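You operate a simulated robot arm through the tools that you are given. There is no shell and no other tool. Be economical: measure what you need, move in short steps, check, and stop when the job is done.

Carry out the task below with a simulated two-armed robot. There is one attempt and no reset: what you move stays moved.

TASK
Put the green square box on the small dark red book. Then open the wide green drawer, put the blue cord bundle on the bench top before the green chest away inside and shut the drawer again. Then close the upper green drawer. Then take the beige block on the bench top before the green chest and put it away on the black bench. Then fetch the white parcel from the bench top beside the hoop stand and set it on the beige wooden board. Then take the short cream case and leave it on the blue cover on the top of the grey bench. Then take the gold ring from the front corner of the work table and put it on top of the orange spool. Then put the brown pad on the work table away on the top of the blue bench. Then open the blue-handled drawer, put the thin beige tape roll on the work table away in the inside of the blue-handled drawer and shut the drawer again. Then put the thin brown tape roll on top of the square red book. Then fetch the grey book and set it on top of the purple-label ream. Do these in the order given. Set down upright: beige block, short cream case.

Only the result counts: the job must be done as asked and must still hold three seconds after the hand-in. Knocking over, shifting, dropping, spilling or breaking anything else fails it. A push-on lid holds only when it is set on centred and level and pressed home; a screw cap is set on level and turned clockwise until tight.

THE ROBOT
Two 6-joint arms with two-finger grippers on one trunk, on a base that drives. Base frame: it is fixed to the floor where the robot stands at the start and does not move with it; the origin is under the middle of the robot, x ahead of it, y to its left, z up; the surface under the hand at the start is at about z = 800. Lengths are in mm, angles in rad, forces in N, time in s.
The left shoulder is at the start at [70, 176, 1075], the right one opposite. With the tool pointing down near the work surface each hand reaches from about 480 to 800 mm from the robot's upright axis, wherever it stands, measured 20 degrees to its own side. Places, roughly: beige block (8x5x6 cm) [500, -1800, 800]; beige wooden board (20x19x2 cm) [900, -7100, 800]; black bench [-2900, -4500, 800]; blue cord bundle (8x6x3 cm) [500, -1700, 800]; blue cover (22x16x2 cm) [900, -6700, 800]; blue-handled drawer [-7000, -2000, 700]; brown pad (4x5x5 cm) [-5400, -2300, 900]; green square box (7x7x5 cm) [500, -100, 800]; grey book (8x17x2 cm) [-6500, -600, 700]; inside of the blue-handled drawer [-7000, -2100, 700]; orange spool (5x5x3 cm) [-5800, -2000, 900]; purple-label ream [-8250, -1000, 750]; ring [-5500, -2250, 1000]; sew chest [-5200, -9100, 600]; short cream case (10x8x9 cm) [500, -4300, 800]; small dark red book (13x9x2 cm) [-2700, 900, 800]; square red book (14x12x3 cm) [-5800, -2300, 900]; thin beige tape roll (6x6x3 cm) [-5600, -1900, 900]; thin brown tape roll (6x6x3 cm) [-5900, -2100, 900]; top of the blue bench [-2300, -8500, 800]; upper green drawer [600, -1700, 900]; white parcel (15x7x6 cm) [700, -3000, 800]; wide green drawer [-5200, -9000, 700]. Payload 2.45 kg a hand.
The TCP of each hand is the grasp point between the finger pads, 26 mm short of the fingertips. In the tool frame z runs along the fingers and y along their closing line. The gripper opens to 96 mm. The gripper's body begins 69 mm behind the TCP.
Orientation is told as [roll, pitch, yaw] about the base's x, y, z axes, in that order, counted from this pose: with the fingers straight down and closing along the base's y, the tool's x points along the base's -x, its y along +y and its z along -z.

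THE INTERFACE
- The arms move only by the tool apply_moves. It takes "left_rows", "right_rows" or both (then of equal length, played together; a hand with none holds still); each is a list that holds one entry, the list of rows, each a list of 7 numbers: the shift along the tool's x, y, z in mm, then the turn, a rotation vector about the tool's x, y, z in rad, then the opening, from 0 (shut) to 1 (fully open). In form: [[[dx, dy, dz, wx, wy, wz, gripper], ...]]. A call has 1 to 12 rows; each row shifts and turns the commanded pose from where the row before left it, along the tool's axes as they then stand. A row lasts 0.2 s, in which the tool goes at most 50 mm and 0.15 rad; a call with a longer step from one row to the next is refused whole, and so is a gripper value outside its range. Where a pose cannot be reached the arm comes as near as it can. A force on the tool above 40 N (or 10 N above the force at the start of the call, whichever is more), or a blocked arm, ends the call early, and 0.2 s more pass. Each finger halts on what it meets, pressing with about 43 N; the grip force reading is that of the motor and also rises with nothing between the fingers. The clock runs only during rows and for 0.2 s after the last one: add rows that do not move to give the fingers time. The reply holds the time, the measured pose of the TCP, the force on the tool along the base axes, the opening and the grip force, in the units named above and with some noise, with the torque about the TCP (base axes, N m) and any sound that the robot's microphone picked up.
- Cameras (640 x 400 px; columns grow to the right, rows downward): "scene" is now at [119.2, -21.6, 1383.5]; the picture's right is [-0.09, -1.00, 0.00], its down [-0.68, 0.06, -0.73] and it looks along [0.72, -0.06, -0.69] (base axes); focal length 284 px, centre (320, 200). "left" rides on the left gripper at [82, -3, -98] in its tool frame; the picture's right is [0.04, 1.00, 0.00], its down [-0.73, 0.03, -0.68] and it looks along [-0.68, 0.03, 0.73] (tool axes); focal length 256 px, centre (320, 200). "right" rides on the right gripper at [82, 3, -98] in its tool frame; the picture's right is [-0.04, 1.00, 0.00], its down [-0.73, -0.03, -0.68] and it looks along [-0.68, -0.03, 0.73] (tool axes); focal length 256 px, centre (320, 200). There is no depth. A picture from a camera that has moved, and an enlarged one, comes with that camera's place and axes in the base frame and with its lens. The place of the scene camera against the robot may be out by one fixed shift of up to 25 mm in any direction.
- snapshot(camera): a new picture of that camera. It takes no simulated time.
- raise_lower(by): slides the trunk up (or, below 0, down) by that many mm; the arms and the scene camera ride with it, the base frame stays. It gives what a move gives, with no picture.
- roll_base(legs): drives the robot by 1 to 6 legs, each [ahead, left, turn to the left] in mm, mm and rad, along the robot's own axes; the way and the turn of a leg run together, so that a leg with both is an arc; at most 1500 mm and 3.142 rad a leg. The arms and the cameras ride along, it lands a little off, and it stops where it bumps. It gives what a move gives.
- turn_head(pan, tilt): turns the head with the scene camera to pan (to the left, within 1.501 rad either way) and tilt (down, from -0.506 to 1.204), counted from straight ahead of the robot. It gives what a move gives.
- close_up(camera, box): a new picture of the part [left, top, right, bottom] of that camera's present view, enlarged. It takes no simulated time.
- hand_in(): hands the job in; it is judged then, once.

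Work in short steps. Places have to be worked out from the pictures, the camera data and where the tool is seen: move nearer, look again, correct. Check each grasp and each placing, and mend what went wrong. You have 577 turns and 370 pictures in all, those below and enlarged ones among them. Open the grippers and draw the arms clear of the work before you hand the job in, unless the task says otherwise.

The tools are called after "Request:" by a JSON object that holds its "op" and its "data". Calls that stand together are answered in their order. apply_moves: Moves the arms, as the interface text tells. Its arguments: {"type":"object","properties":{"left_rows":{"type":"array","items":{"type":"array","items":{"type":"array","items":{"type":"number"}}}},"right_rows":{"type":"array","items":{"type":"array","items":{"type":"array","items":{"type":"number"}}}}},"required":[]} The other tools are called the same way: raise_lower (by) slides the trunk up or down; roll_base (legs) drives the base; turn_head (pan, tilt) turns the head that bears the scene camera; snapshot (camera) takes a picture; close_up (camera, box) takes an enlarged picture of a part of a camera's view; hand_in () hands the job in.

At the start:

```text
t: 0.0
left_tool_pos: [570.2, 133.7, 1095.6]
left_tool_rot: [-0.001, 0.001, 0.001]
left_ft_force: [0.0, 0.7, -0.2]
left_ft_torque: [-0.02, -0.01, 0.0]
left_finger_gap: 96.2
left_gripper_force: 0.0
right_tool_pos: [442.5, -304.8, 1068.1]
right_tool_rot: [0.001, -0.003, 0.001]
right_ft_force: [0.6, -0.3, -0.3]
right_ft_torque: [0.0, 0.02, -0.01]
right_finger_gap: 95.9
right_gripper_force: 0.0
trunk travel left (down, up): [-560.0, 280.0]
robot x, y, heading: [-2.2, 0.1, -0.003]
head pan, tilt: [-0.087, 0.757]
```

scene: 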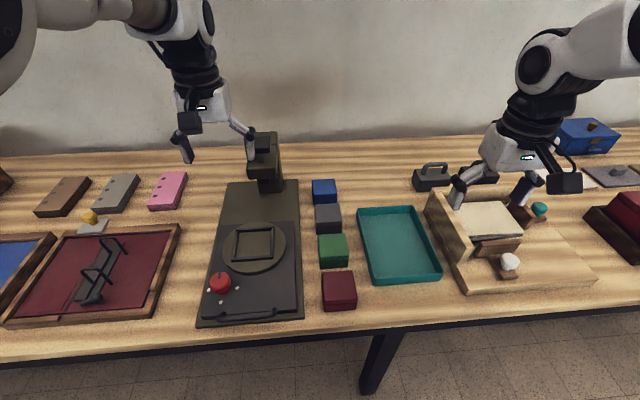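
right: 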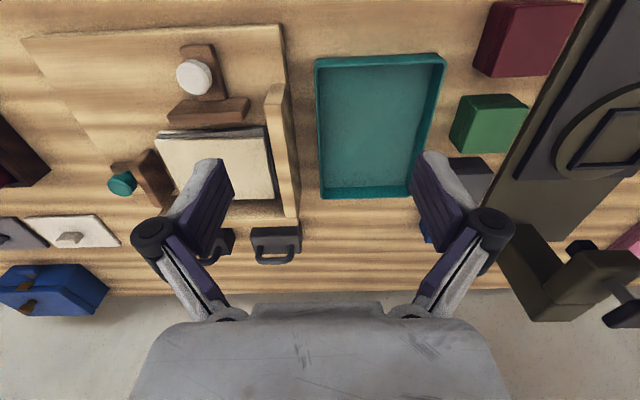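
left: 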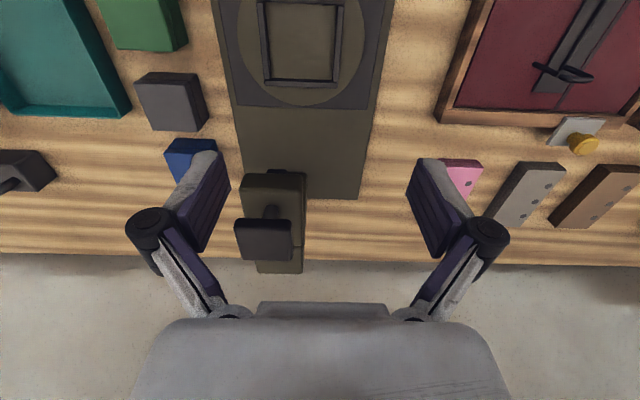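

The green box is near [508, -84] by the scene picture. I bring the right hand above it for a closer look.

Request:
{"op": "apply_moves", "data": {"right_rows": [[[-13, 44, 14, 0, 0, 0, 1], [-13, 44, 14, 0, 0, 0, 1], [-13, 44, 14, 0, 0, 0, 1], [-13, 44, 14, 0, 0, 0, 1], [-13, 44, 14, 0, 0, 0, 1], [0, 0, 0, 0, 0, 0, 1]]]}}

Request:
{"op": "snapshot", "data": {"camera": "right"}}

```text
t: 1.4
left_tool_pos: [569.2, 135.5, 1095.0]
left_tool_rot: [0.0, 0.001, 0.001]
left_ft_force: [-0.2, -0.3, 0.1]
left_ft_torque: [-0.04, 0.01, 0.02]
left_finger_gap: 95.9
left_gripper_force: 0.1
right_tool_pos: [525.6, -118.0, 1016.4]
right_tool_rot: [0.063, -0.018, -0.032]
right_ft_force: [0.5, -0.8, 0.3]
right_ft_torque: [0.01, 0.0, 0.01]
right_finger_gap: 96.0
right_gripper_force: 0.0
right hand out of reach, approached as far as the arm can: row 5
trunk travel left (down, up): [-560.0, 280.0]
robot x, y, heading: [0.1, -1.6, -0.003]
head pan, tilt: [-0.087, 0.757]
```

```text
366 pictures are left
camera right: at [442.0, -117.8, 1114.2], right [0.07, 1.0, 0.06], down [0.72, -0.09, 0.69], along [0.69, 0.0, -0.72], focal length 256 px, centre (320, 200)
```

right: 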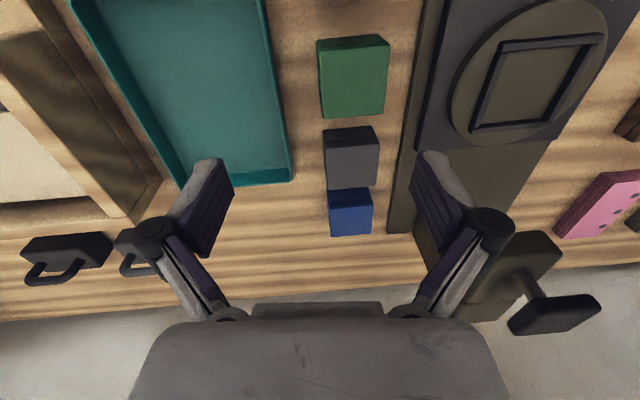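

The box's top is near [536, -74] by the hand camera (scene camera seems about 25 mm off in x). The right arm is at its reach limit here, so I draw it back right and then roll the base left.

Request:
{"op": "apply_moves", "data": {"right_rows": [[[0, -40, -10, 0, 0, 0, 1], [0, -40, -10, 0, 0, 0, 1], [0, -40, -10, 0, 0, 0, 1], [0, 0, 0, 0, 0, 0, 1]]]}}

Request:
{"op": "roll_base", "data": {"legs": [[-40, 130, 0]]}}

Request:
{"op": "snapshot", "data": {"camera": "right"}}

Request:
{"op": "snapshot", "data": {"camera": "scene"}}

```text
t: 2.4
left_tool_pos: [570.7, 136.0, 1094.2]
left_tool_rot: [-0.002, 0.0, 0.001]
left_ft_force: [0.1, 0.0, -1.1]
left_ft_torque: [0.0, 0.0, -0.02]
left_finger_gap: 96.1
left_gripper_force: 0.1
right_tool_pos: [517.0, -226.1, 1034.2]
right_tool_rot: [0.001, -0.001, 0.001]
right_ft_force: [0.2, 0.2, 0.3]
right_ft_torque: [-0.03, 0.03, 0.01]
right_finger_gap: 95.9
right_gripper_force: 0.1
trunk travel left (down, up): [-560.0, 280.0]
robot x, y, heading: [4.0, 0.0, 0.0]
head pan, tilt: [-0.087, 0.757]
```

```text
t: 3.7
left_tool_pos: [530.4, 263.5, 1094.7]
left_tool_rot: [0.0, -0.001, 0.001]
left_ft_force: [-0.5, -0.7, -0.1]
left_ft_torque: [0.01, -0.03, 0.02]
left_finger_gap: 95.9
left_gripper_force: 0.1
right_tool_pos: [479.8, -98.4, 1033.7]
right_tool_rot: [-0.001, 0.0, 0.002]
right_ft_force: [-0.1, 0.6, -0.3]
right_ft_torque: [0.02, -0.03, 0.0]
right_finger_gap: 96.1
right_gripper_force: 0.1
trunk travel left (down, up): [-560.0, 280.0]
robot x, y, heading: [-38.1, 128.6, -0.001]
head pan, tilt: [-0.087, 0.757]
```

```text
365 pictures are left
camera right: at [398.4, -95.8, 1131.3], right [0.04, 1.0, 0.0], down [0.73, -0.03, 0.68], along [0.68, -0.03, -0.73], focal length 256 px, centre (320, 200)
```

right: 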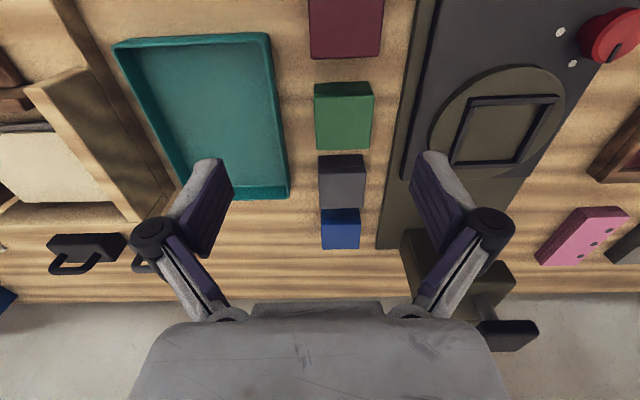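

```text
364 pictures are left
camera scene: at [80.6, 107.1, 1383.4], right [-0.09, -1.0, 0.0], down [-0.68, 0.06, -0.73], along [0.72, -0.06, -0.69], focal length 284 px, centre (320, 200)
```

scene: 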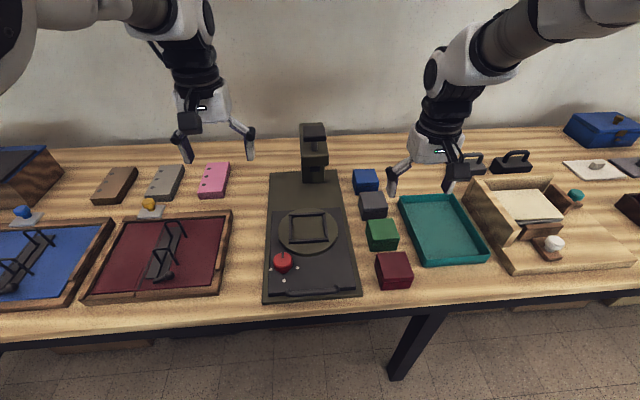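

Box top at about [535, -74], well aligned with the axes; I go over it and down to z≈900, then check.

Request:
{"op": "apply_moves", "data": {"right_rows": [[[-28, 12, 10, 0, 0, 0, 1], [-27, 12, 10, 0, 0, 0, 1], [0, 0, 40, 0, 0, 0, 1], [0, 0, 40, 0, 0, 0, 1], [0, 0, 20, 0, 0, 0, 1], [0, 0, 0, 0, 0, 0, 1]]]}}

Request:
{"op": "snapshot", "data": {"camera": "right"}}

```text
t: 5.1
left_tool_pos: [530.5, 264.2, 1094.6]
left_tool_rot: [0.0, -0.001, 0.002]
left_ft_force: [0.1, -0.1, 0.1]
left_ft_torque: [0.01, 0.03, -0.01]
left_finger_gap: 96.1
left_gripper_force: 0.1
right_tool_pos: [534.3, -71.9, 913.5]
right_tool_rot: [-0.001, 0.0, 0.001]
right_ft_force: [-0.1, -0.5, 1.0]
right_ft_torque: [0.02, 0.0, 0.0]
right_finger_gap: 95.9
right_gripper_force: 0.1
trunk travel left (down, up): [-560.0, 280.0]
robot x, y, heading: [-37.5, 128.3, 0.005]
head pan, tilt: [-0.087, 0.757]
```

```text
363 pictures are left
camera right: at [452.4, -69.4, 1011.5], right [0.04, 1.0, 0.0], down [0.73, -0.03, 0.68], along [0.68, -0.03, -0.73], focal length 256 px, centre (320, 200)
```

right: 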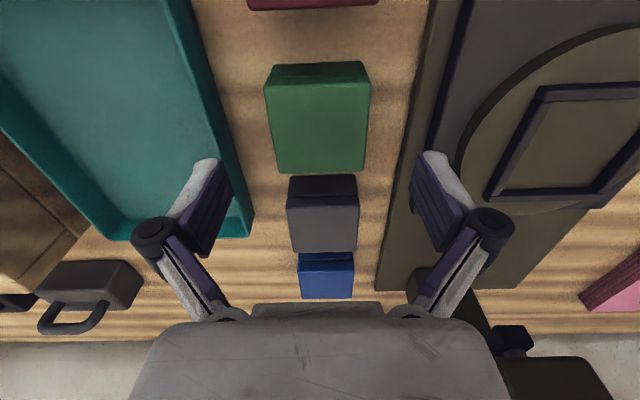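

Aligned within 2 mm with clear gaps both sides; I descend to z≈832 and grip.

Request:
{"op": "apply_moves", "data": {"right_rows": [[[0, -2, 40, 0, 0, 0, 1], [0, 0, 40, 0, 0, 0, 1], [0, 0, 0, 0, 0, 0, 1], [0, 0, 0, 0, 0, 0, 0], [0, 0, 0, 0, 0, 0, 0], [0, 0, 0, 0, 0, 0, 0]]]}}

Request:
{"op": "apply_moves", "data": {"right_rows": [[[0, 0, -20, 0, 0, 0, 0], [0, 0, -40, 0, 0, 0, 0], [0, 0, -40, 0, 0, 0, 0], [0, 0, -40, 0, 0, 0, 0], [0, 0, -40, 0, 0, 0, 0], [0, 0, 0, 0, 0, 0, 0]]]}}

Request:
{"op": "snapshot", "data": {"camera": "right"}}

```text
t: 6.5
left_tool_pos: [530.6, 263.6, 1096.2]
left_tool_rot: [-0.001, -0.002, 0.002]
left_ft_force: [-0.3, 0.0, -0.3]
left_ft_torque: [0.0, 0.0, 0.03]
left_finger_gap: 96.1
left_gripper_force: 0.1
right_tool_pos: [536.2, -76.2, 834.7]
right_tool_rot: [0.001, -0.003, 0.003]
right_ft_force: [1.2, -1.0, 11.9]
right_ft_torque: [0.01, -0.01, 0.01]
right_finger_gap: 67.3
right_gripper_force: 43.1
trunk travel left (down, up): [-560.0, 280.0]
robot x, y, heading: [-41.4, 127.6, 0.001]
head pan, tilt: [-0.087, 0.757]
```

```text
t: 7.9
left_tool_pos: [531.8, 263.8, 1095.0]
left_tool_rot: [-0.001, 0.0, 0.002]
left_ft_force: [0.6, -0.7, -0.1]
left_ft_torque: [0.0, 0.01, 0.01]
left_finger_gap: 95.9
left_gripper_force: 0.1
right_tool_pos: [532.5, -77.1, 1011.5]
right_tool_rot: [0.0, 0.001, 0.001]
right_ft_force: [0.3, 0.2, -0.4]
right_ft_torque: [0.0, 0.07, 0.0]
right_finger_gap: 0.0
right_gripper_force: 28.6
trunk travel left (down, up): [-560.0, 280.0]
robot x, y, heading: [-41.7, 126.2, 0.001]
head pan, tilt: [-0.087, 0.757]
```

```text
362 pictures are left
camera right: at [451.9, -74.2, 1110.5], right [0.04, 1.0, 0.0], down [0.73, -0.03, 0.68], along [0.68, -0.03, -0.73], focal length 256 px, centre (320, 200)
```

right: 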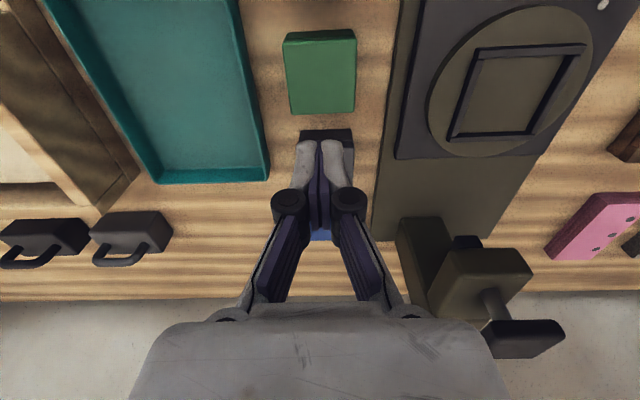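

The fingers slipped off; the box stays at [534, -77]. I regrip, then lift slowly to see what happens.

Request:
{"op": "apply_moves", "data": {"right_rows": [[[0, 0, -10, 0, 0, 0, 1], [0, 0, 0, 0, 0, 0, 1], [0, 0, 0, 0, 0, 0, 1], [0, 0, 45, 0, 0, 0, 1], [0, 0, 45, 0, 0, 0, 1], [0, 0, 45, 0, 0, 0, 1], [0, 0, 45, 0, 0, 0, 1], [0, 0, 5, 0, 0, 0, 1], [0, 0, 0, 0, 0, 0, 1]]]}}

Request:
{"op": "snapshot", "data": {"camera": "right"}}

Request:
{"op": "apply_moves", "data": {"right_rows": [[[0, 0, 0, 0, 0, 0, 0], [0, 0, 0, 0, 0, 0, 0], [0, 0, 0, 0, 0, 0, 0], [0, 0, 0, 0, 0, 0, 0]]]}}

Request:
{"op": "snapshot", "data": {"camera": "right"}}

```text
t: 9.9
left_tool_pos: [530.5, 263.3, 1094.8]
left_tool_rot: [0.0, -0.001, 0.001]
left_ft_force: [-0.6, -0.8, 0.3]
left_ft_torque: [0.0, 0.01, -0.03]
left_finger_gap: 95.6
left_gripper_force: 0.1
right_tool_pos: [533.8, -79.8, 836.3]
right_tool_rot: [0.001, 0.001, 0.003]
right_ft_force: [0.3, -0.5, 0.1]
right_ft_torque: [-0.02, -0.01, -0.02]
right_finger_gap: 96.1
right_gripper_force: 0.0
trunk travel left (down, up): [-560.0, 280.0]
robot x, y, heading: [-37.3, 132.1, 0.003]
head pan, tilt: [-0.087, 0.757]
```

```text
361 pictures are left
camera right: at [453.5, -75.4, 934.6], right [0.04, 1.0, 0.0], down [0.73, -0.03, 0.68], along [0.68, -0.03, -0.73], focal length 256 px, centre (320, 200)
```

right: 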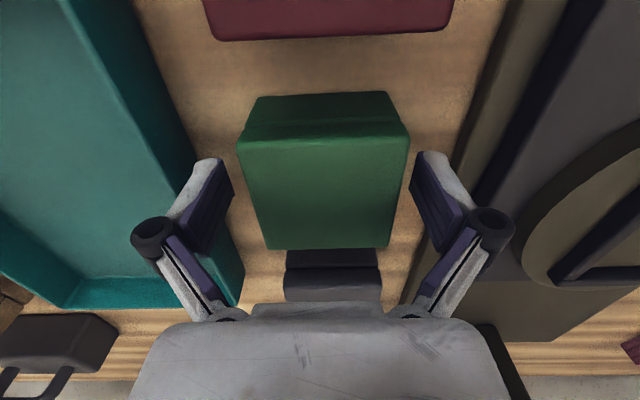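

```text
t: 10.9
left_tool_pos: [529.6, 264.0, 1094.8]
left_tool_rot: [0.002, 0.001, 0.002]
left_ft_force: [-1.0, 0.9, 0.0]
left_ft_torque: [0.0, -0.03, -0.02]
left_finger_gap: 96.0
left_gripper_force: 0.0
right_tool_pos: [532.9, -78.5, 837.7]
right_tool_rot: [-0.001, -0.002, 0.003]
right_ft_force: [-0.8, 0.7, 4.4]
right_ft_torque: [0.06, 0.19, -0.03]
right_finger_gap: 67.2
right_gripper_force: 43.1
trunk travel left (down, up): [-560.0, 280.0]
robot x, y, heading: [-39.6, 132.2, 0.003]
head pan, tilt: [-0.087, 0.757]
```

```text
360 pictures are left
camera right: at [452.9, -75.1, 935.5], right [0.04, 1.0, 0.0], down [0.73, -0.03, 0.68], along [0.68, -0.03, -0.73], focal length 256 px, centre (320, 200)
```

right: 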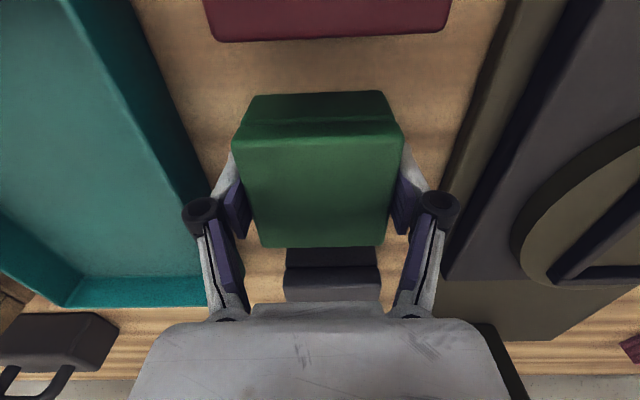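

Grip looks proper. I lift slowly and check.

Request:
{"op": "apply_moves", "data": {"right_rows": [[[0, 0, -3, 0, 0, 0, 0], [0, 0, -5, 0, 0, 0, 0], [0, 0, -6, 0, 0, 0, 0], [0, 0, -8, 0, 0, 0, 0], [0, 0, -8, 0, 0, 0, 0], [0, 0, 0, 0, 0, 0, 0]]]}}

Request:
{"op": "snapshot", "data": {"camera": "right"}}

```text
t: 12.3
left_tool_pos: [530.5, 264.3, 1094.7]
left_tool_rot: [0.0, 0.001, 0.002]
left_ft_force: [-0.6, -0.3, 0.6]
left_ft_torque: [0.01, 0.0, 0.01]
left_finger_gap: 96.4
left_gripper_force: 0.1
right_tool_pos: [534.4, -77.2, 867.4]
right_tool_rot: [0.002, 0.001, 0.003]
right_ft_force: [-0.4, -0.3, -1.5]
right_ft_torque: [-0.01, 0.0, 0.01]
right_finger_gap: 67.4
right_gripper_force: 42.4
trunk travel left (down, up): [-560.0, 280.0]
robot x, y, heading: [-38.1, 129.8, 0.001]
head pan, tilt: [-0.087, 0.757]
```

```text
359 pictures are left
camera right: at [454.4, -73.4, 965.0], right [0.04, 1.0, 0.0], down [0.73, -0.03, 0.68], along [0.68, -0.03, -0.73], focal length 256 px, centre (320, 200)
```

right: 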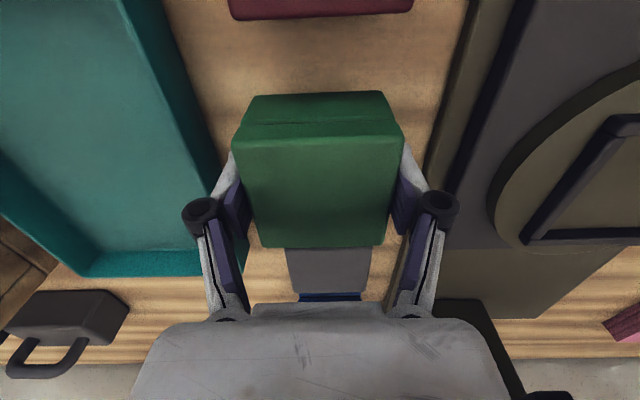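

It holds now (1.5 N). I lift gently higher, and tuck the hand towards the body for driving.

Request:
{"op": "apply_moves", "data": {"right_rows": [[[0, 0, -10, 0, 0, 0, 0], [0, 0, -15, 0, 0, 0, 0], [0, 0, -18, 0, 0, 0, 0], [0, 0, -20, 0, 0, 0, 0], [0, 0, -20, 0, 0, 0, 0], [0, 0, -20, 0, 0, 0, 0], [0, 0, -20, 0, 0, 0, 0], [0, 0, -20, 0, 0, 0, 0], [0, 0, -15, 0, 0, 0, 0], [0, 0, 0, 0, 0, 0, 0]]]}}

Request:
{"op": "turn_head", "data": {"pan": 1.4, "tilt": 0.3}}

Request:
{"op": "snapshot", "data": {"camera": "scene"}}

```text
t: 14.5
left_tool_pos: [530.4, 263.6, 1094.7]
left_tool_rot: [0.001, 0.0, 0.002]
left_ft_force: [-0.3, 0.7, -0.2]
left_ft_torque: [0.04, 0.0, -0.03]
left_finger_gap: 95.8
left_gripper_force: 0.0
right_tool_pos: [535.2, -75.7, 1027.3]
right_tool_rot: [-0.001, -0.001, 0.002]
right_ft_force: [-1.0, -0.7, -0.9]
right_ft_torque: [0.01, 0.0, 0.0]
right_finger_gap: 67.2
right_gripper_force: 42.7
trunk travel left (down, up): [-560.0, 280.0]
robot x, y, heading: [-38.1, 132.6, 0.002]
head pan, tilt: [-0.087, 0.757]
```

```text
t: 16.1
left_tool_pos: [531.1, 264.4, 1095.6]
left_tool_rot: [0.0, -0.001, 0.002]
left_ft_force: [0.8, -0.2, 0.2]
left_ft_torque: [0.0, -0.02, 0.01]
left_finger_gap: 95.8
left_gripper_force: 0.0
right_tool_pos: [535.3, -76.7, 1026.5]
right_tool_rot: [0.0, -0.001, 0.002]
right_ft_force: [-0.2, 1.1, -1.3]
right_ft_torque: [0.04, 0.02, -0.01]
right_finger_gap: 67.5
right_gripper_force: 42.7
trunk travel left (down, up): [-560.0, 280.0]
robot x, y, heading: [-36.6, 125.5, 0.001]
head pan, tilt: [1.4, 0.3]
```

```text
358 pictures are left
camera scene: at [14.2, 206.7, 1424.4], right [0.99, -0.17, 0.0], down [-0.05, -0.29, -0.96], along [0.16, 0.94, -0.3], focal length 284 px, centre (320, 200)
```

scene: 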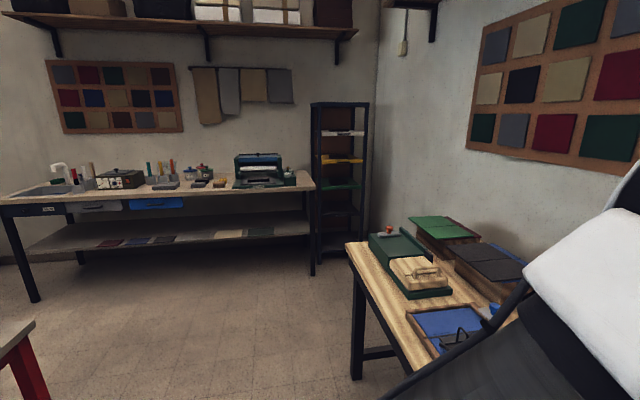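

I back off from the bench and turn left to look toward the book's bench.

Request:
{"op": "roll_base", "data": {"legs": [[-400, 0, 0], [0, 0, 1.57]]}}

Request:
{"op": "turn_head", "data": {"pan": 1.0, "tilt": 0.3}}

Request:
{"op": "snapshot", "data": {"camera": "scene"}}

```text
t: 22.4
left_tool_pos: [-557.5, 704.0, 1094.5]
left_tool_rot: [0.0, -0.001, 1.556]
left_ft_force: [0.5, -0.9, -0.2]
left_ft_torque: [-0.01, 0.02, 0.0]
left_finger_gap: 95.9
left_gripper_force: 0.1
right_tool_pos: [-217.3, 702.2, 1027.7]
right_tool_rot: [0.001, 0.0, 1.555]
right_ft_force: [0.5, -0.9, -2.0]
right_ft_torque: [-0.01, -0.04, 0.03]
right_finger_gap: 67.1
right_gripper_force: 43.1
trunk travel left (down, up): [-560.0, 280.0]
robot x, y, heading: [-431.4, 134.8, 1.555]
head pan, tilt: [1.4, 0.3]
```

```text
t: 23.2
left_tool_pos: [-558.4, 704.3, 1093.6]
left_tool_rot: [0.0, -0.002, 1.555]
left_ft_force: [-0.2, -0.7, -0.6]
left_ft_torque: [-0.04, 0.02, -0.03]
left_finger_gap: 95.8
left_gripper_force: 0.1
right_tool_pos: [-218.8, 701.3, 1026.2]
right_tool_rot: [-0.001, 0.0, 1.555]
right_ft_force: [0.3, -0.2, -1.2]
right_ft_torque: [0.02, -0.01, -0.02]
right_finger_gap: 67.4
right_gripper_force: 43.0
trunk travel left (down, up): [-560.0, 280.0]
robot x, y, heading: [-430.9, 129.1, 1.553]
head pan, tilt: [1.0, 0.3]
```

```text
357 pictures are left
camera scene: at [-522.7, 218.8, 1424.4], right [0.55, 0.83, 0.0], down [0.25, -0.16, -0.96], along [-0.8, 0.53, -0.3], focal length 284 px, centre (320, 200)
```

scene: 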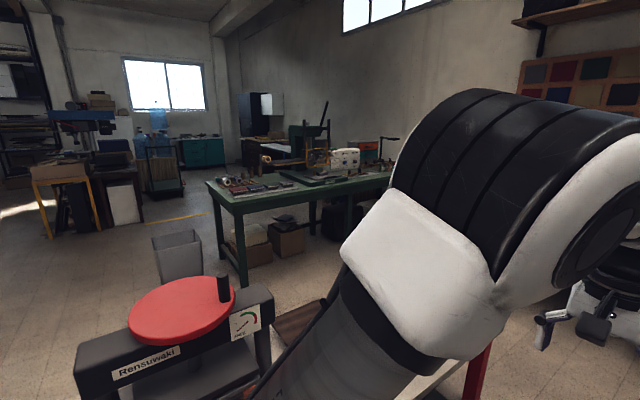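

The green bench's near-left corner is at about [-2700, 780], running along +y, facing +x. I turn fully to face −x to survey the way.

Request:
{"op": "roll_base", "data": {"legs": [[0, 0, 1.587]]}}

Request:
{"op": "turn_head", "data": {"pan": 0, "tilt": 0.5}}

Request:
{"op": "snapshot", "data": {"camera": "scene"}}

Request:
{"op": "turn_head", "data": {"pan": -0.8, "tilt": 0.4}}

Request:
{"op": "snapshot", "data": {"camera": "scene"}}

```text
t: 27.1
left_tool_pos: [-1011.8, 45.2, 1094.9]
left_tool_rot: [0.001, 0.001, 3.063]
left_ft_force: [0.1, -0.3, 0.8]
left_ft_torque: [-0.01, -0.02, 0.0]
left_finger_gap: 96.1
left_gripper_force: 0.0
right_tool_pos: [-983.4, 386.0, 1025.9]
right_tool_rot: [-0.007, 0.011, 3.061]
right_ft_force: [1.6, 0.9, -0.8]
right_ft_torque: [-0.06, 0.03, 0.0]
right_finger_gap: 67.2
right_gripper_force: 43.3
trunk travel left (down, up): [-560.0, 280.0]
robot x, y, heading: [-434.3, 130.1, 3.06]
head pan, tilt: [1.0, 0.3]
stopped in leg 1: the force on the tool passed its limit at 77 N (the readings are from after the stop); the commanded pose is now the measured one
```

```text
t: 28.4
left_tool_pos: [-1012.4, 44.0, 1094.7]
left_tool_rot: [-0.002, -0.001, 3.061]
left_ft_force: [-0.1, 0.6, 1.0]
left_ft_torque: [0.0, -0.01, -0.02]
left_finger_gap: 96.0
left_gripper_force: 0.1
right_tool_pos: [-983.8, 385.9, 1026.5]
right_tool_rot: [-0.009, 0.012, 3.063]
right_ft_force: [0.7, 0.7, -1.2]
right_ft_torque: [-0.03, 0.0, -0.03]
right_finger_gap: 67.3
right_gripper_force: 42.5
trunk travel left (down, up): [-560.0, 280.0]
robot x, y, heading: [-429.6, 128.5, 3.063]
head pan, tilt: [0.0, 0.499]
```

```text
356 pictures are left
camera scene: at [-586.6, 128.6, 1406.0], right [0.08, 1.0, 0.0], down [0.48, -0.04, -0.88], along [-0.88, 0.07, -0.48], focal length 284 px, centre (320, 200)
```

scene: 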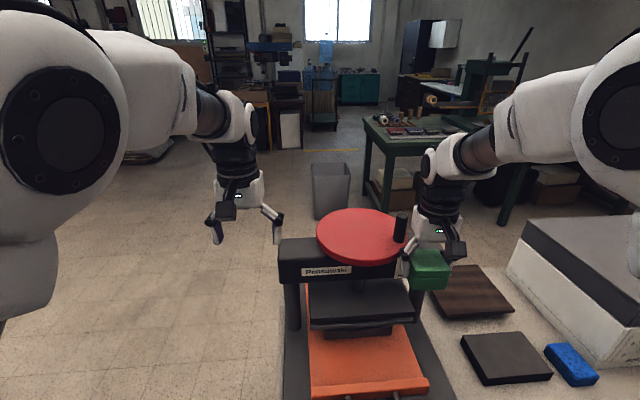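

```text
t: 29.5
left_tool_pos: [-1011.4, 42.4, 1094.9]
left_tool_rot: [0.0, 0.002, 3.062]
left_ft_force: [0.4, -1.1, 0.1]
left_ft_torque: [0.0, 0.04, 0.05]
left_finger_gap: 96.0
left_gripper_force: 0.2
right_tool_pos: [-984.8, 384.8, 1025.7]
right_tool_rot: [-0.008, 0.013, 3.06]
right_ft_force: [1.3, 1.7, -0.8]
right_ft_torque: [-0.01, 0.01, 0.02]
right_finger_gap: 67.5
right_gripper_force: 43.1
trunk travel left (down, up): [-560.0, 280.0]
robot x, y, heading: [-433.7, 131.0, 3.06]
head pan, tilt: [-0.799, 0.4]
```

```text
355 pictures are left
camera scene: at [-554.8, 192.6, 1415.1], right [0.77, 0.64, 0.0], down [0.25, -0.3, -0.92], along [-0.59, 0.71, -0.39], focal length 284 px, centre (320, 200)
```

scene: 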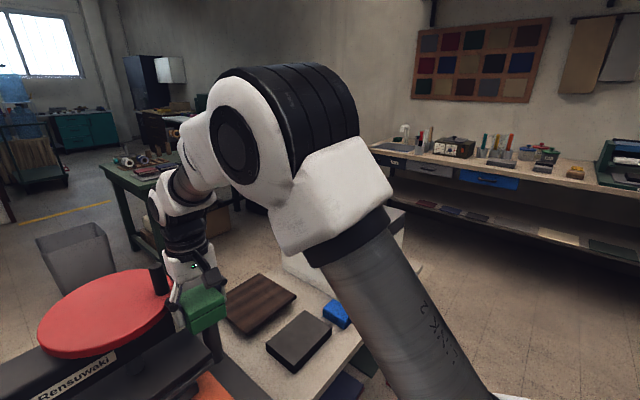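

While turning, the held box/hand touched the post of the machine on the nearer red-legged bench (it still stands upright). I raise the trunk to clear, then back off and take the open floor on my left.

Request:
{"op": "raise_lower", "data": {"by": 250}}

Request:
{"op": "turn_head", "data": {"pan": -0.1, "tilt": 0.7}}

Request:
{"op": "snapshot", "data": {"camera": "scene"}}

Request:
{"op": "snapshot", "data": {"camera": "right"}}

```text
t: 32.1
left_tool_pos: [-1011.8, 42.6, 1344.5]
left_tool_rot: [0.001, 0.0, 3.06]
left_ft_force: [-0.8, 0.0, -0.3]
left_ft_torque: [0.02, -0.02, -0.02]
left_finger_gap: 96.1
left_gripper_force: 0.1
right_tool_pos: [-983.8, 384.7, 1275.6]
right_tool_rot: [-0.009, 0.013, 3.061]
right_ft_force: [-0.3, 0.0, -0.9]
right_ft_torque: [0.02, -0.02, 0.0]
right_finger_gap: 66.9
right_gripper_force: 43.0
trunk travel left (down, up): [-810.0, 30.0]
robot x, y, heading: [-431.8, 132.9, 3.063]
head pan, tilt: [-0.799, 0.4]
```

```text
t: 33.2
left_tool_pos: [-1011.2, 43.3, 1344.3]
left_tool_rot: [-0.001, 0.001, 3.061]
left_ft_force: [0.1, 0.8, 0.0]
left_ft_torque: [-0.01, -0.01, 0.01]
left_finger_gap: 96.0
left_gripper_force: 0.0
right_tool_pos: [-983.5, 385.1, 1275.3]
right_tool_rot: [-0.008, 0.012, 3.059]
right_ft_force: [-0.5, -0.7, -1.0]
right_ft_torque: [0.02, -0.01, -0.01]
right_finger_gap: 67.2
right_gripper_force: 43.0
trunk travel left (down, up): [-810.0, 30.0]
robot x, y, heading: [-434.6, 128.6, 3.062]
head pan, tilt: [-0.099, 0.7]
```

```text
354 pictures are left
camera scene: at [-579.6, 136.4, 1638.3], right [0.18, 0.98, 0.0], down [0.63, -0.12, -0.77], along [-0.75, 0.14, -0.64], focal length 284 px, centre (320, 200)
```

scene: 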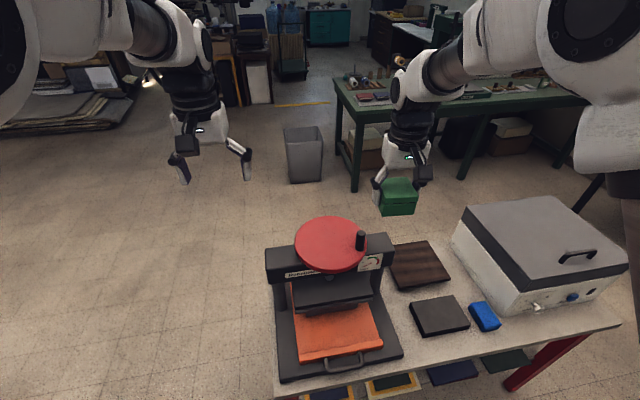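

```text
353 pictures are left
camera right: at [-903.1, 374.9, 1375.0], right [-0.12, -0.99, -0.01], down [-0.74, 0.08, 0.67], along [-0.67, 0.09, -0.74], focal length 256 px, centre (320, 200)
```

right: 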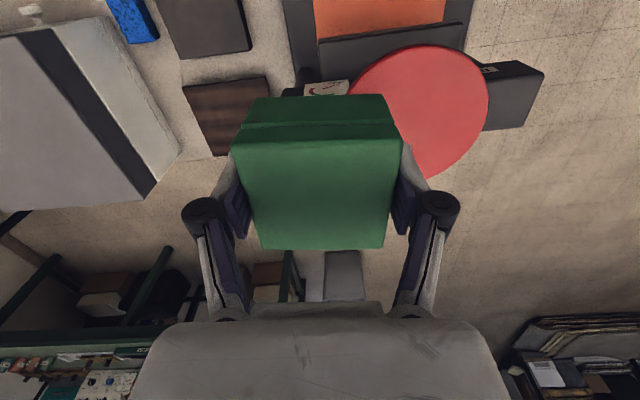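

The machine and its bench are intact. I drive around it: left, ahead, then right to stand before the green bench.

Request:
{"op": "roll_base", "data": {"legs": [[0, 0, 0.08], [0, 600, 0], [1400, 0, 0], [150, 0, 0], [0, -1150, 0]]}}

Request:
{"op": "turn_head", "data": {"pan": -0.2, "tilt": 0.9}}

Request:
{"op": "snapshot", "data": {"camera": "scene"}}

```text
t: 50.1
left_tool_pos: [-2532.1, 630.4, 1344.9]
left_tool_rot: [-0.003, 0.0, 3.092]
left_ft_force: [0.0, 0.9, -0.6]
left_ft_torque: [0.0, 0.0, 0.01]
left_finger_gap: 96.0
left_gripper_force: 0.2
right_tool_pos: [-2516.3, 972.8, 1275.8]
right_tool_rot: [-0.008, 0.012, 3.094]
right_ft_force: [0.4, -0.4, -0.8]
right_ft_torque: [0.01, 0.04, 0.03]
right_finger_gap: 67.2
right_gripper_force: 42.8
trunk travel left (down, up): [-810.0, 30.0]
robot x, y, heading: [-1957.4, 737.2, 3.09]
head pan, tilt: [-0.099, 0.7]
```

```text
t: 50.8
left_tool_pos: [-2532.8, 630.0, 1344.4]
left_tool_rot: [0.0, 0.0, 3.095]
left_ft_force: [0.7, 0.5, -0.1]
left_ft_torque: [0.03, 0.01, 0.01]
left_finger_gap: 96.0
left_gripper_force: 0.1
right_tool_pos: [-2517.2, 974.5, 1276.7]
right_tool_rot: [-0.009, 0.012, 3.094]
right_ft_force: [-0.7, -0.6, -0.6]
right_ft_torque: [0.01, -0.03, -0.02]
right_finger_gap: 67.3
right_gripper_force: 43.2
trunk travel left (down, up): [-810.0, 30.0]
robot x, y, heading: [-1960.3, 735.8, 3.092]
head pan, tilt: [-0.201, 0.901]
```

```text
352 pictures are left
camera scene: at [-2093.7, 744.4, 1622.1], right [0.25, 0.97, 0.0], down [0.76, -0.19, -0.62], along [-0.6, 0.15, -0.78], focal length 284 px, centre (320, 200)
```

scene: 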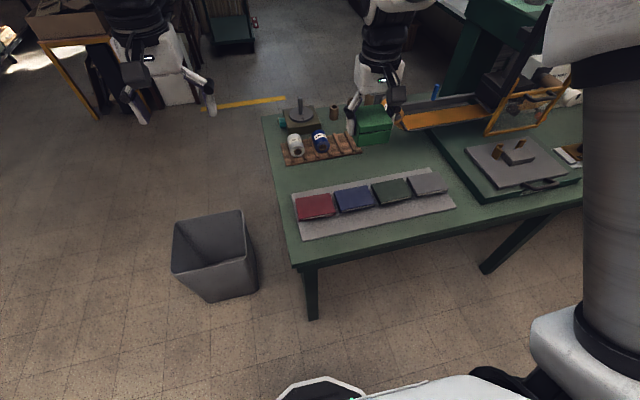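

The dark red book is about [-2705, 873], leftmost on the mat. I move up: ahead 130, left 45, heading trimmed.

Request:
{"op": "roll_base", "data": {"legs": [[130, 45, 0.05]]}}

Request:
{"op": "raise_lower", "data": {"by": -200}}

Request:
{"op": "snapshot", "data": {"camera": "right"}}

Request:
{"op": "snapshot", "data": {"camera": "scene"}}

```text
t: 52.1
left_tool_pos: [-2654.5, 562.2, 1346.3]
left_tool_rot: [0.001, -0.001, -3.142]
left_ft_force: [-0.4, 0.5, -0.7]
left_ft_torque: [-0.01, -0.01, 0.02]
left_finger_gap: 95.8
left_gripper_force: 0.0
right_tool_pos: [-2654.5, 905.7, 1275.7]
right_tool_rot: [-0.008, 0.011, -3.14]
right_ft_force: [-0.2, -0.2, -1.3]
right_ft_torque: [-0.02, -0.01, -0.02]
right_finger_gap: 67.1
right_gripper_force: 43.0
trunk travel left (down, up): [-810.0, 30.0]
robot x, y, heading: [-2086.1, 698.3, -3.142]
head pan, tilt: [-0.201, 0.901]
```

```text
t: 54.3
left_tool_pos: [-2657.3, 561.7, 1144.4]
left_tool_rot: [-0.001, 0.001, -3.141]
left_ft_force: [-0.1, 0.1, -0.3]
left_ft_torque: [0.02, 0.02, 0.01]
left_finger_gap: 96.1
left_gripper_force: 0.1
right_tool_pos: [-2656.0, 905.1, 1075.6]
right_tool_rot: [-0.009, 0.011, -3.14]
right_ft_force: [-0.1, 0.5, -0.8]
right_ft_torque: [0.01, 0.02, -0.02]
right_finger_gap: 67.3
right_gripper_force: 42.5
trunk travel left (down, up): [-610.0, 230.0]
robot x, y, heading: [-2088.5, 694.4, -3.143]
head pan, tilt: [-0.201, 0.901]
```

```text
351 pictures are left
camera right: at [-2575.6, 900.4, 1175.2], right [-0.04, -1.0, -0.01], down [-0.74, 0.02, 0.67], along [-0.67, 0.03, -0.74], focal length 256 px, centre (320, 200)
```

right: 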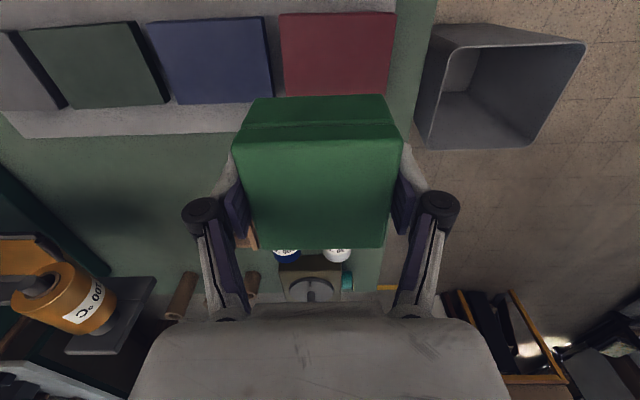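

```text
350 pictures are left
camera scene: at [-2224.4, 696.7, 1422.2], right [0.2, 0.98, 0.0], down [0.77, -0.16, -0.62], along [-0.61, 0.12, -0.78], focal length 284 px, centre (320, 200)
```

scene: 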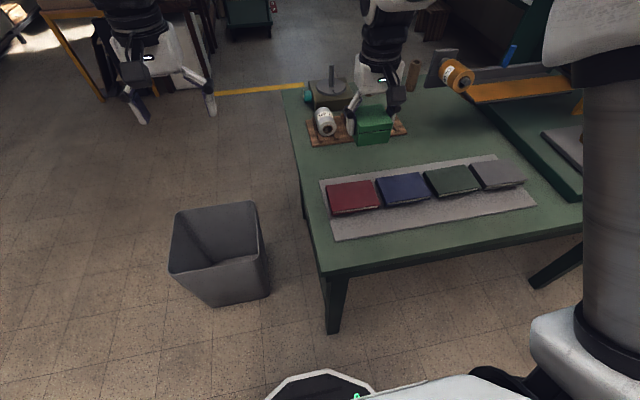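

By the hand camera the book lies almost directly below the held box ([-2654, 885]); its height is uncertain, so I lower 100 mm and triangulate.

Request:
{"op": "raise_lower", "data": {"by": -100}}

Request:
{"op": "snapshot", "data": {"camera": "right"}}

Request:
{"op": "close_up", "data": {"camera": "scene", "box": [280, 80, 560, 260]}}

```text
t: 55.6
left_tool_pos: [-2657.6, 561.9, 1045.3]
left_tool_rot: [0.001, 0.001, -3.141]
left_ft_force: [-0.3, 0.4, 0.8]
left_ft_torque: [-0.01, -0.01, -0.02]
left_finger_gap: 96.1
left_gripper_force: 0.1
right_tool_pos: [-2656.9, 904.5, 975.8]
right_tool_rot: [-0.01, 0.012, -3.139]
right_ft_force: [0.2, -0.4, -1.5]
right_ft_torque: [-0.01, -0.01, -0.01]
right_finger_gap: 67.2
right_gripper_force: 43.1
trunk travel left (down, up): [-510.0, 330.0]
robot x, y, heading: [-2088.7, 693.1, -3.143]
head pan, tilt: [-0.201, 0.901]
```

```text
349 pictures are left
camera right: at [-2575.5, 900.4, 1075.2], right [-0.04, -1.0, -0.01], down [-0.74, 0.02, 0.67], along [-0.67, 0.03, -0.74], focal length 256 px, centre (320, 200)
```

right: 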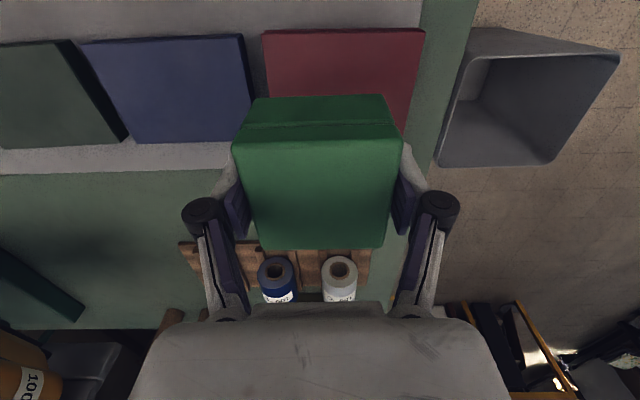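

```text
2.22 times, centred on (420, 170) of scene
camera zoom: at [-2224.4, 696.6, 1322.2], right [0.2, 0.98, 0.0], down [0.77, -0.16, -0.62], along [-0.61, 0.12, -0.78], focal length 630 px, centre (98, 267)
```

zoom: 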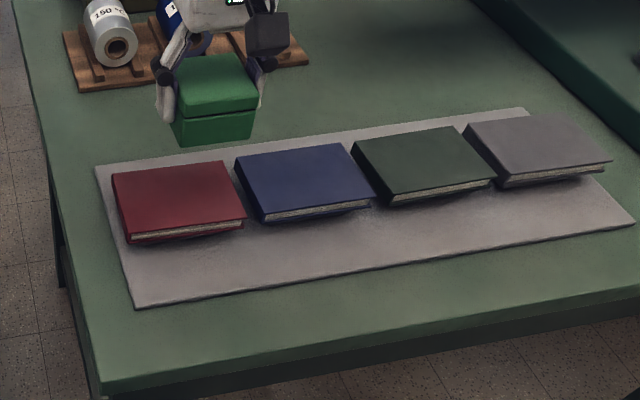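

Triangulated: book top z≈840, centre [-2655, 886]. I shift the box over it and lower to just above, then feel for contact.

Request:
{"op": "apply_moves", "data": {"right_rows": [[[2, 18, 0, 0, 0, 0, 0], [0, 0, 25, 0, 0, 0, 0], [0, 0, 25, 0, 0, 0, 0], [0, 0, 22, 0, 0, 0, 0], [0, 0, 0, 0, 0, 0, 0]]]}}

Request:
{"op": "close_up", "data": {"camera": "scene", "box": [280, 80, 560, 260]}}

```text
t: 56.8
left_tool_pos: [-2656.8, 561.9, 1044.1]
left_tool_rot: [0.0, 0.001, -3.142]
left_ft_force: [0.6, -0.1, 0.5]
left_ft_torque: [0.0, 0.05, -0.02]
left_finger_gap: 96.0
left_gripper_force: 0.1
right_tool_pos: [-2653.9, 887.0, 903.9]
right_tool_rot: [-0.008, 0.011, -3.14]
right_ft_force: [-0.1, -0.2, -1.1]
right_ft_torque: [-0.01, -0.01, -0.01]
right_finger_gap: 67.2
right_gripper_force: 42.5
trunk travel left (down, up): [-510.0, 330.0]
robot x, y, heading: [-2082.4, 696.1, -3.14]
head pan, tilt: [-0.201, 0.901]
```

```text
2.22 times, centred on (420, 170) of scene
camera zoom: at [-2224.4, 696.7, 1322.1], right [0.2, 0.98, 0.0], down [0.77, -0.16, -0.62], along [-0.61, 0.12, -0.78], focal length 630 px, centre (98, 267)
```

zoom: 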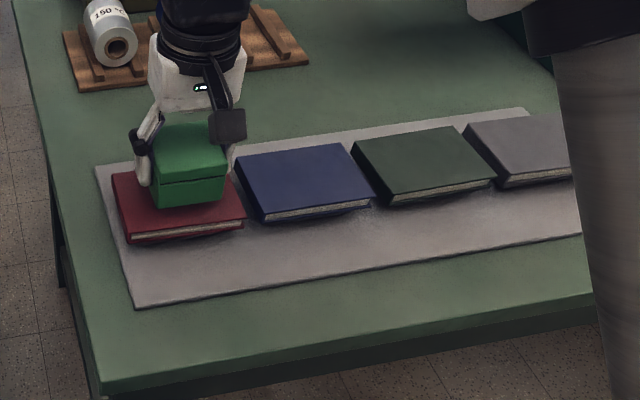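

The box hangs over the book. I lower in small steps to find contact.

Request:
{"op": "apply_moves", "data": {"right_rows": [[[0, 0, 5, 0, 0, 0, 0], [0, 0, 4, 0, 0, 0, 0], [0, 0, 4, 0, 0, 0, 0], [0, 0, 0, 0, 0, 0, 0]]]}}

Request:
{"op": "apply_moves", "data": {"right_rows": [[[0, 0, 3, 0, 0, 0, 0], [0, 0, 2, 0, 0, 0, 0], [0, 0, 0, 0, 0, 0, 0]]]}}

Request:
{"op": "close_up", "data": {"camera": "scene", "box": [320, 130, 420, 200]}}

```text
t: 57.8
left_tool_pos: [-2656.1, 560.6, 1045.4]
left_tool_rot: [-0.001, -0.001, -3.142]
left_ft_force: [-0.5, 0.1, -0.2]
left_ft_torque: [-0.03, 0.0, -0.02]
left_finger_gap: 95.9
left_gripper_force: 0.1
right_tool_pos: [-2652.4, 888.1, 890.1]
right_tool_rot: [-0.01, 0.013, -3.14]
right_ft_force: [0.2, 0.1, -1.4]
right_ft_torque: [0.01, 0.01, 0.0]
right_finger_gap: 67.3
right_gripper_force: 43.1
trunk travel left (down, up): [-510.0, 330.0]
robot x, y, heading: [-2084.6, 695.2, -3.143]
head pan, tilt: [-0.201, 0.901]
```

```text
t: 58.6
left_tool_pos: [-2657.2, 561.9, 1045.6]
left_tool_rot: [0.002, 0.001, -3.142]
left_ft_force: [0.5, -0.3, 0.1]
left_ft_torque: [-0.03, -0.01, 0.01]
left_finger_gap: 96.1
left_gripper_force: 0.1
right_tool_pos: [-2652.6, 887.2, 884.8]
right_tool_rot: [-0.007, 0.013, -3.141]
right_ft_force: [0.2, -0.2, -1.1]
right_ft_torque: [-0.02, -0.01, 0.01]
right_finger_gap: 67.2
right_gripper_force: 43.1
trunk travel left (down, up): [-510.0, 330.0]
robot x, y, heading: [-2089.1, 695.7, -3.142]
head pan, tilt: [-0.201, 0.901]
```

```text
5.71 times, centred on (370, 165) of scene
camera zoom: at [-2224.7, 696.7, 1322.1], right [0.2, 0.98, 0.0], down [0.77, -0.16, -0.62], along [-0.61, 0.12, -0.78], focal length 1621 px, centre (34, 400)
```

zoom: 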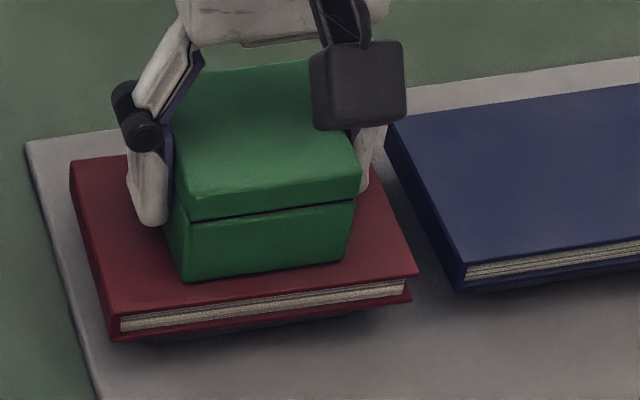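

Still hovering a few mm. I keep lowering in 2 mm steps.

Request:
{"op": "apply_moves", "data": {"right_rows": [[[0, 0, 2, 0, 0, 0, 0], [0, 0, 2, 0, 0, 0, 0], [0, 0, 0, 0, 0, 0, 0]]]}}

Request:
{"op": "apply_moves", "data": {"right_rows": [[[0, 0, 2, 0, 0, 0, 0], [0, 0, 2, 0, 0, 0, 0], [0, 0, 0, 0, 0, 0, 0]]]}}

Request:
{"op": "apply_moves", "data": {"right_rows": [[[0, 0, 2, 0, 0, 0, 0], [0, 0, 2, 0, 0, 0, 0], [0, 0, 0, 0, 0, 0, 0]]]}}

```text
t: 59.4
left_tool_pos: [-2655.1, 562.1, 1045.7]
left_tool_rot: [0.001, -0.002, -3.142]
left_ft_force: [0.2, -0.5, -0.4]
left_ft_torque: [0.02, -0.01, -0.03]
left_finger_gap: 96.1
left_gripper_force: 0.0
right_tool_pos: [-2653.8, 886.8, 884.1]
right_tool_rot: [-0.007, 0.006, -3.138]
right_ft_force: [-7.0, 4.9, 25.8]
right_ft_torque: [0.41, 0.49, -0.01]
right_finger_gap: 67.6
right_gripper_force: 43.0
trunk travel left (down, up): [-510.0, 330.0]
robot x, y, heading: [-2086.9, 694.9, -3.139]
head pan, tilt: [-0.201, 0.901]
```

```text
t: 60.2
left_tool_pos: [-2654.5, 560.8, 1047.0]
left_tool_rot: [0.0, -0.002, -3.14]
left_ft_force: [0.1, -0.2, 0.6]
left_ft_torque: [0.01, -0.02, 0.03]
left_finger_gap: 95.8
left_gripper_force: 0.1
right_tool_pos: [-2649.9, 885.6, 880.6]
right_tool_rot: [-0.008, 0.007, -3.139]
right_ft_force: [-5.8, 6.0, 36.6]
right_ft_torque: [0.21, 0.1, -0.01]
right_finger_gap: 67.4
right_gripper_force: 42.7
trunk travel left (down, up): [-510.0, 330.0]
robot x, y, heading: [-2089.0, 694.6, -3.141]
head pan, tilt: [-0.201, 0.901]
```

```text
t: 61.0
left_tool_pos: [-2653.5, 559.9, 1046.1]
left_tool_rot: [-0.002, -0.006, -3.14]
left_ft_force: [0.0, 0.9, 0.0]
left_ft_torque: [-0.01, -0.01, 0.06]
left_finger_gap: 96.1
left_gripper_force: 0.0
right_tool_pos: [-2650.3, 886.6, 875.7]
right_tool_rot: [-0.008, 0.01, -3.141]
right_ft_force: [0.6, 4.2, 35.1]
right_ft_torque: [0.09, -0.05, -0.01]
right_finger_gap: 67.4
right_gripper_force: 42.1
trunk travel left (down, up): [-510.0, 330.0]
robot x, y, heading: [-2087.2, 695.4, -3.144]
head pan, tilt: [-0.201, 0.901]
```

Contact is made and the box is seated. I relax upward slightly, open, and withdraw.

Request:
{"op": "apply_moves", "data": {"right_rows": [[[0, 0, -3, 0, 0, 0, 0], [0, 0, -2, 0, 0, 0, 0.2], [0, 0, 0, 0, 0, 0, 1], [0, 0, 0, 0, 0, 0, 1], [0, 0, -15, 0, 0, 0, 1], [0, 0, -40, 0, 0, 0, 1], [0, 0, -40, 0, 0, 0, 1], [0, 0, -40, 0, 0, 0, 1], [0, 0, 0, 0, 0, 0, 1]]]}}

Request:
{"op": "close_up", "data": {"camera": "scene", "box": [300, 110, 440, 220]}}

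```text
t: 63.0
left_tool_pos: [-2657.6, 561.3, 1043.4]
left_tool_rot: [0.0, -0.001, -3.141]
left_ft_force: [0.1, 0.2, 0.5]
left_ft_torque: [-0.02, -0.02, 0.01]
left_finger_gap: 96.3
left_gripper_force: 0.0
right_tool_pos: [-2656.4, 885.3, 1011.7]
right_tool_rot: [-0.009, 0.012, -3.14]
right_ft_force: [0.1, 0.4, -0.3]
right_ft_torque: [-0.04, -0.03, -0.01]
right_finger_gap: 96.0
right_gripper_force: 0.0
trunk travel left (down, up): [-510.0, 330.0]
robot x, y, heading: [-2088.2, 698.3, -3.141]
head pan, tilt: [-0.201, 0.901]
```

```text
3.64 times, centred on (370, 165) of scene
camera zoom: at [-2225.0, 696.6, 1322.0], right [0.2, 0.98, 0.0], down [0.77, -0.16, -0.62], along [-0.61, 0.12, -0.78], focal length 1031 px, centre (138, 327)
```

zoom: 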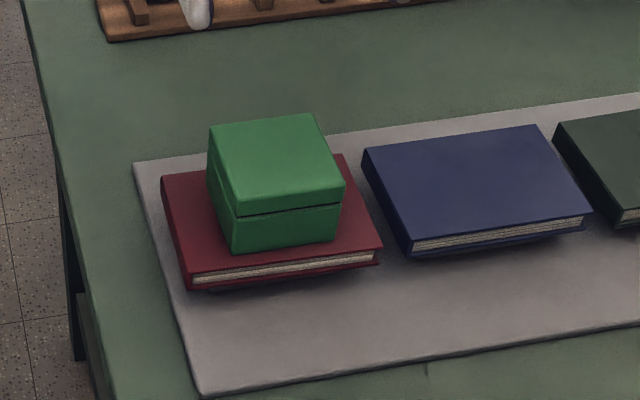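

Task 1 is done: the box sits on the dark red book. Now I head for the green chest near [600, -1700]: raise, back off, go left across open floor, and turn around.

Request:
{"op": "raise_lower", "data": {"by": 200}}

Request:
{"op": "roll_base", "data": {"legs": [[-150, 0, 0], [0, 1500, 0], [0, 0, 3.141]]}}

Request:
{"op": "turn_head", "data": {"pan": -0.3, "tilt": 0.3}}

Request:
{"op": "snapshot", "data": {"camera": "scene"}}

Request:
{"op": "turn_head", "data": {"pan": -1.3, "tilt": 0.3}}

Request:
{"op": "snapshot", "data": {"camera": "scene"}}

```text
t: 65.2
left_tool_pos: [-2656.8, 561.8, 1243.7]
left_tool_rot: [-0.001, 0.0, -3.141]
left_ft_force: [0.5, 0.3, -0.5]
left_ft_torque: [0.0, 0.03, -0.02]
left_finger_gap: 95.9
left_gripper_force: 0.1
right_tool_pos: [-2655.6, 886.1, 1212.8]
right_tool_rot: [-0.009, 0.011, -3.14]
right_ft_force: [-0.5, 0.9, -1.3]
right_ft_torque: [0.01, -0.01, -0.01]
right_finger_gap: 96.1
right_gripper_force: 0.1
trunk travel left (down, up): [-710.0, 130.0]
robot x, y, heading: [-2090.3, 694.1, -3.142]
head pan, tilt: [-0.201, 0.901]
```

```text
t: 81.0
left_tool_pos: [-1357.0, -675.6, 1245.3]
left_tool_rot: [-0.001, -0.001, 0.006]
left_ft_force: [0.4, -0.7, -0.8]
left_ft_torque: [-0.05, 0.01, -0.03]
left_finger_gap: 96.0
left_gripper_force: 0.0
right_tool_pos: [-1356.8, -998.8, 1211.8]
right_tool_rot: [-0.008, 0.013, 0.007]
right_ft_force: [0.7, -0.3, -0.1]
right_ft_torque: [-0.01, 0.0, 0.0]
right_finger_gap: 95.9
right_gripper_force: 0.0
trunk travel left (down, up): [-710.0, 130.0]
robot x, y, heading: [-1926.6, -816.0, 0.009]
head pan, tilt: [-0.201, 0.901]
```

```text
t: 82.0
left_tool_pos: [-1357.0, -674.8, 1245.5]
left_tool_rot: [0.0, 0.001, 0.006]
left_ft_force: [-0.6, 0.4, 0.1]
left_ft_torque: [-0.02, -0.03, -0.03]
left_finger_gap: 95.9
left_gripper_force: 0.1
right_tool_pos: [-1355.8, -999.5, 1212.5]
right_tool_rot: [-0.01, 0.012, 0.007]
right_ft_force: [0.2, -0.6, 0.1]
right_ft_torque: [-0.01, -0.02, 0.0]
right_finger_gap: 95.8
right_gripper_force: 0.1
trunk travel left (down, up): [-710.0, 130.0]
robot x, y, heading: [-1927.6, -811.2, 0.005]
head pan, tilt: [-0.3, 0.3]
```

```text
344 pictures are left
camera scene: at [-1799.6, -853.3, 1574.3], right [-0.29, -0.96, 0.0], down [-0.28, 0.09, -0.95], along [0.91, -0.28, -0.3], focal length 284 px, centre (320, 200)
```

scene: 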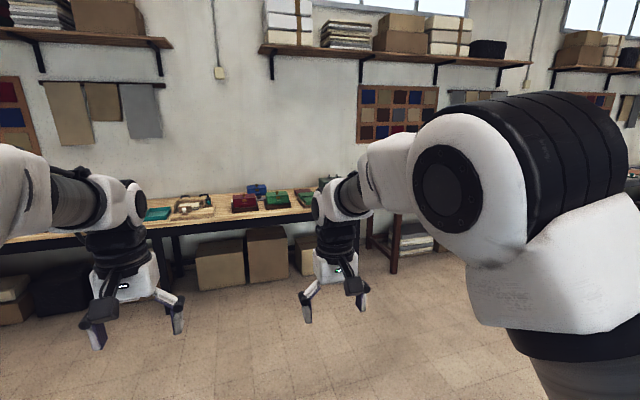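

```text
t: 83.2
left_tool_pos: [-1357.1, -675.1, 1246.3]
left_tool_rot: [0.0, -0.001, 0.007]
left_ft_force: [-0.2, 0.0, 0.5]
left_ft_torque: [-0.02, -0.02, -0.02]
left_finger_gap: 95.8
left_gripper_force: 0.1
right_tool_pos: [-1354.9, -999.6, 1213.2]
right_tool_rot: [-0.01, 0.014, 0.007]
right_ft_force: [-0.1, -0.3, 0.4]
right_ft_torque: [0.01, 0.03, 0.01]
right_finger_gap: 96.0
right_gripper_force: 0.1
trunk travel left (down, up): [-710.0, 130.0]
robot x, y, heading: [-1925.2, -813.6, 0.0]
head pan, tilt: [-1.3, 0.3]
```

```text
343 pictures are left
camera scene: at [-1863.3, -916.0, 1574.4], right [-0.96, -0.27, 0.0], down [-0.08, 0.28, -0.96], along [0.26, -0.92, -0.3], focal length 284 px, centre (320, 200)
```

scene: 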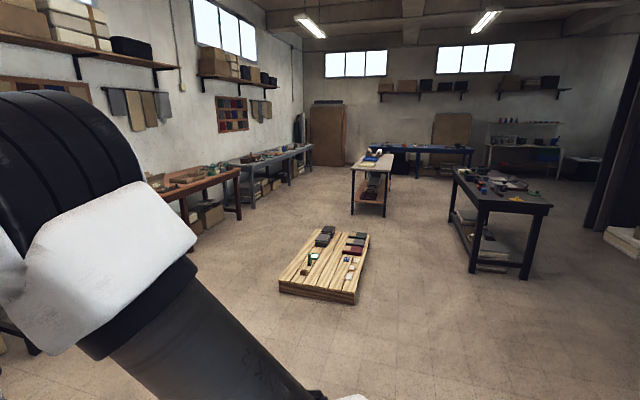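

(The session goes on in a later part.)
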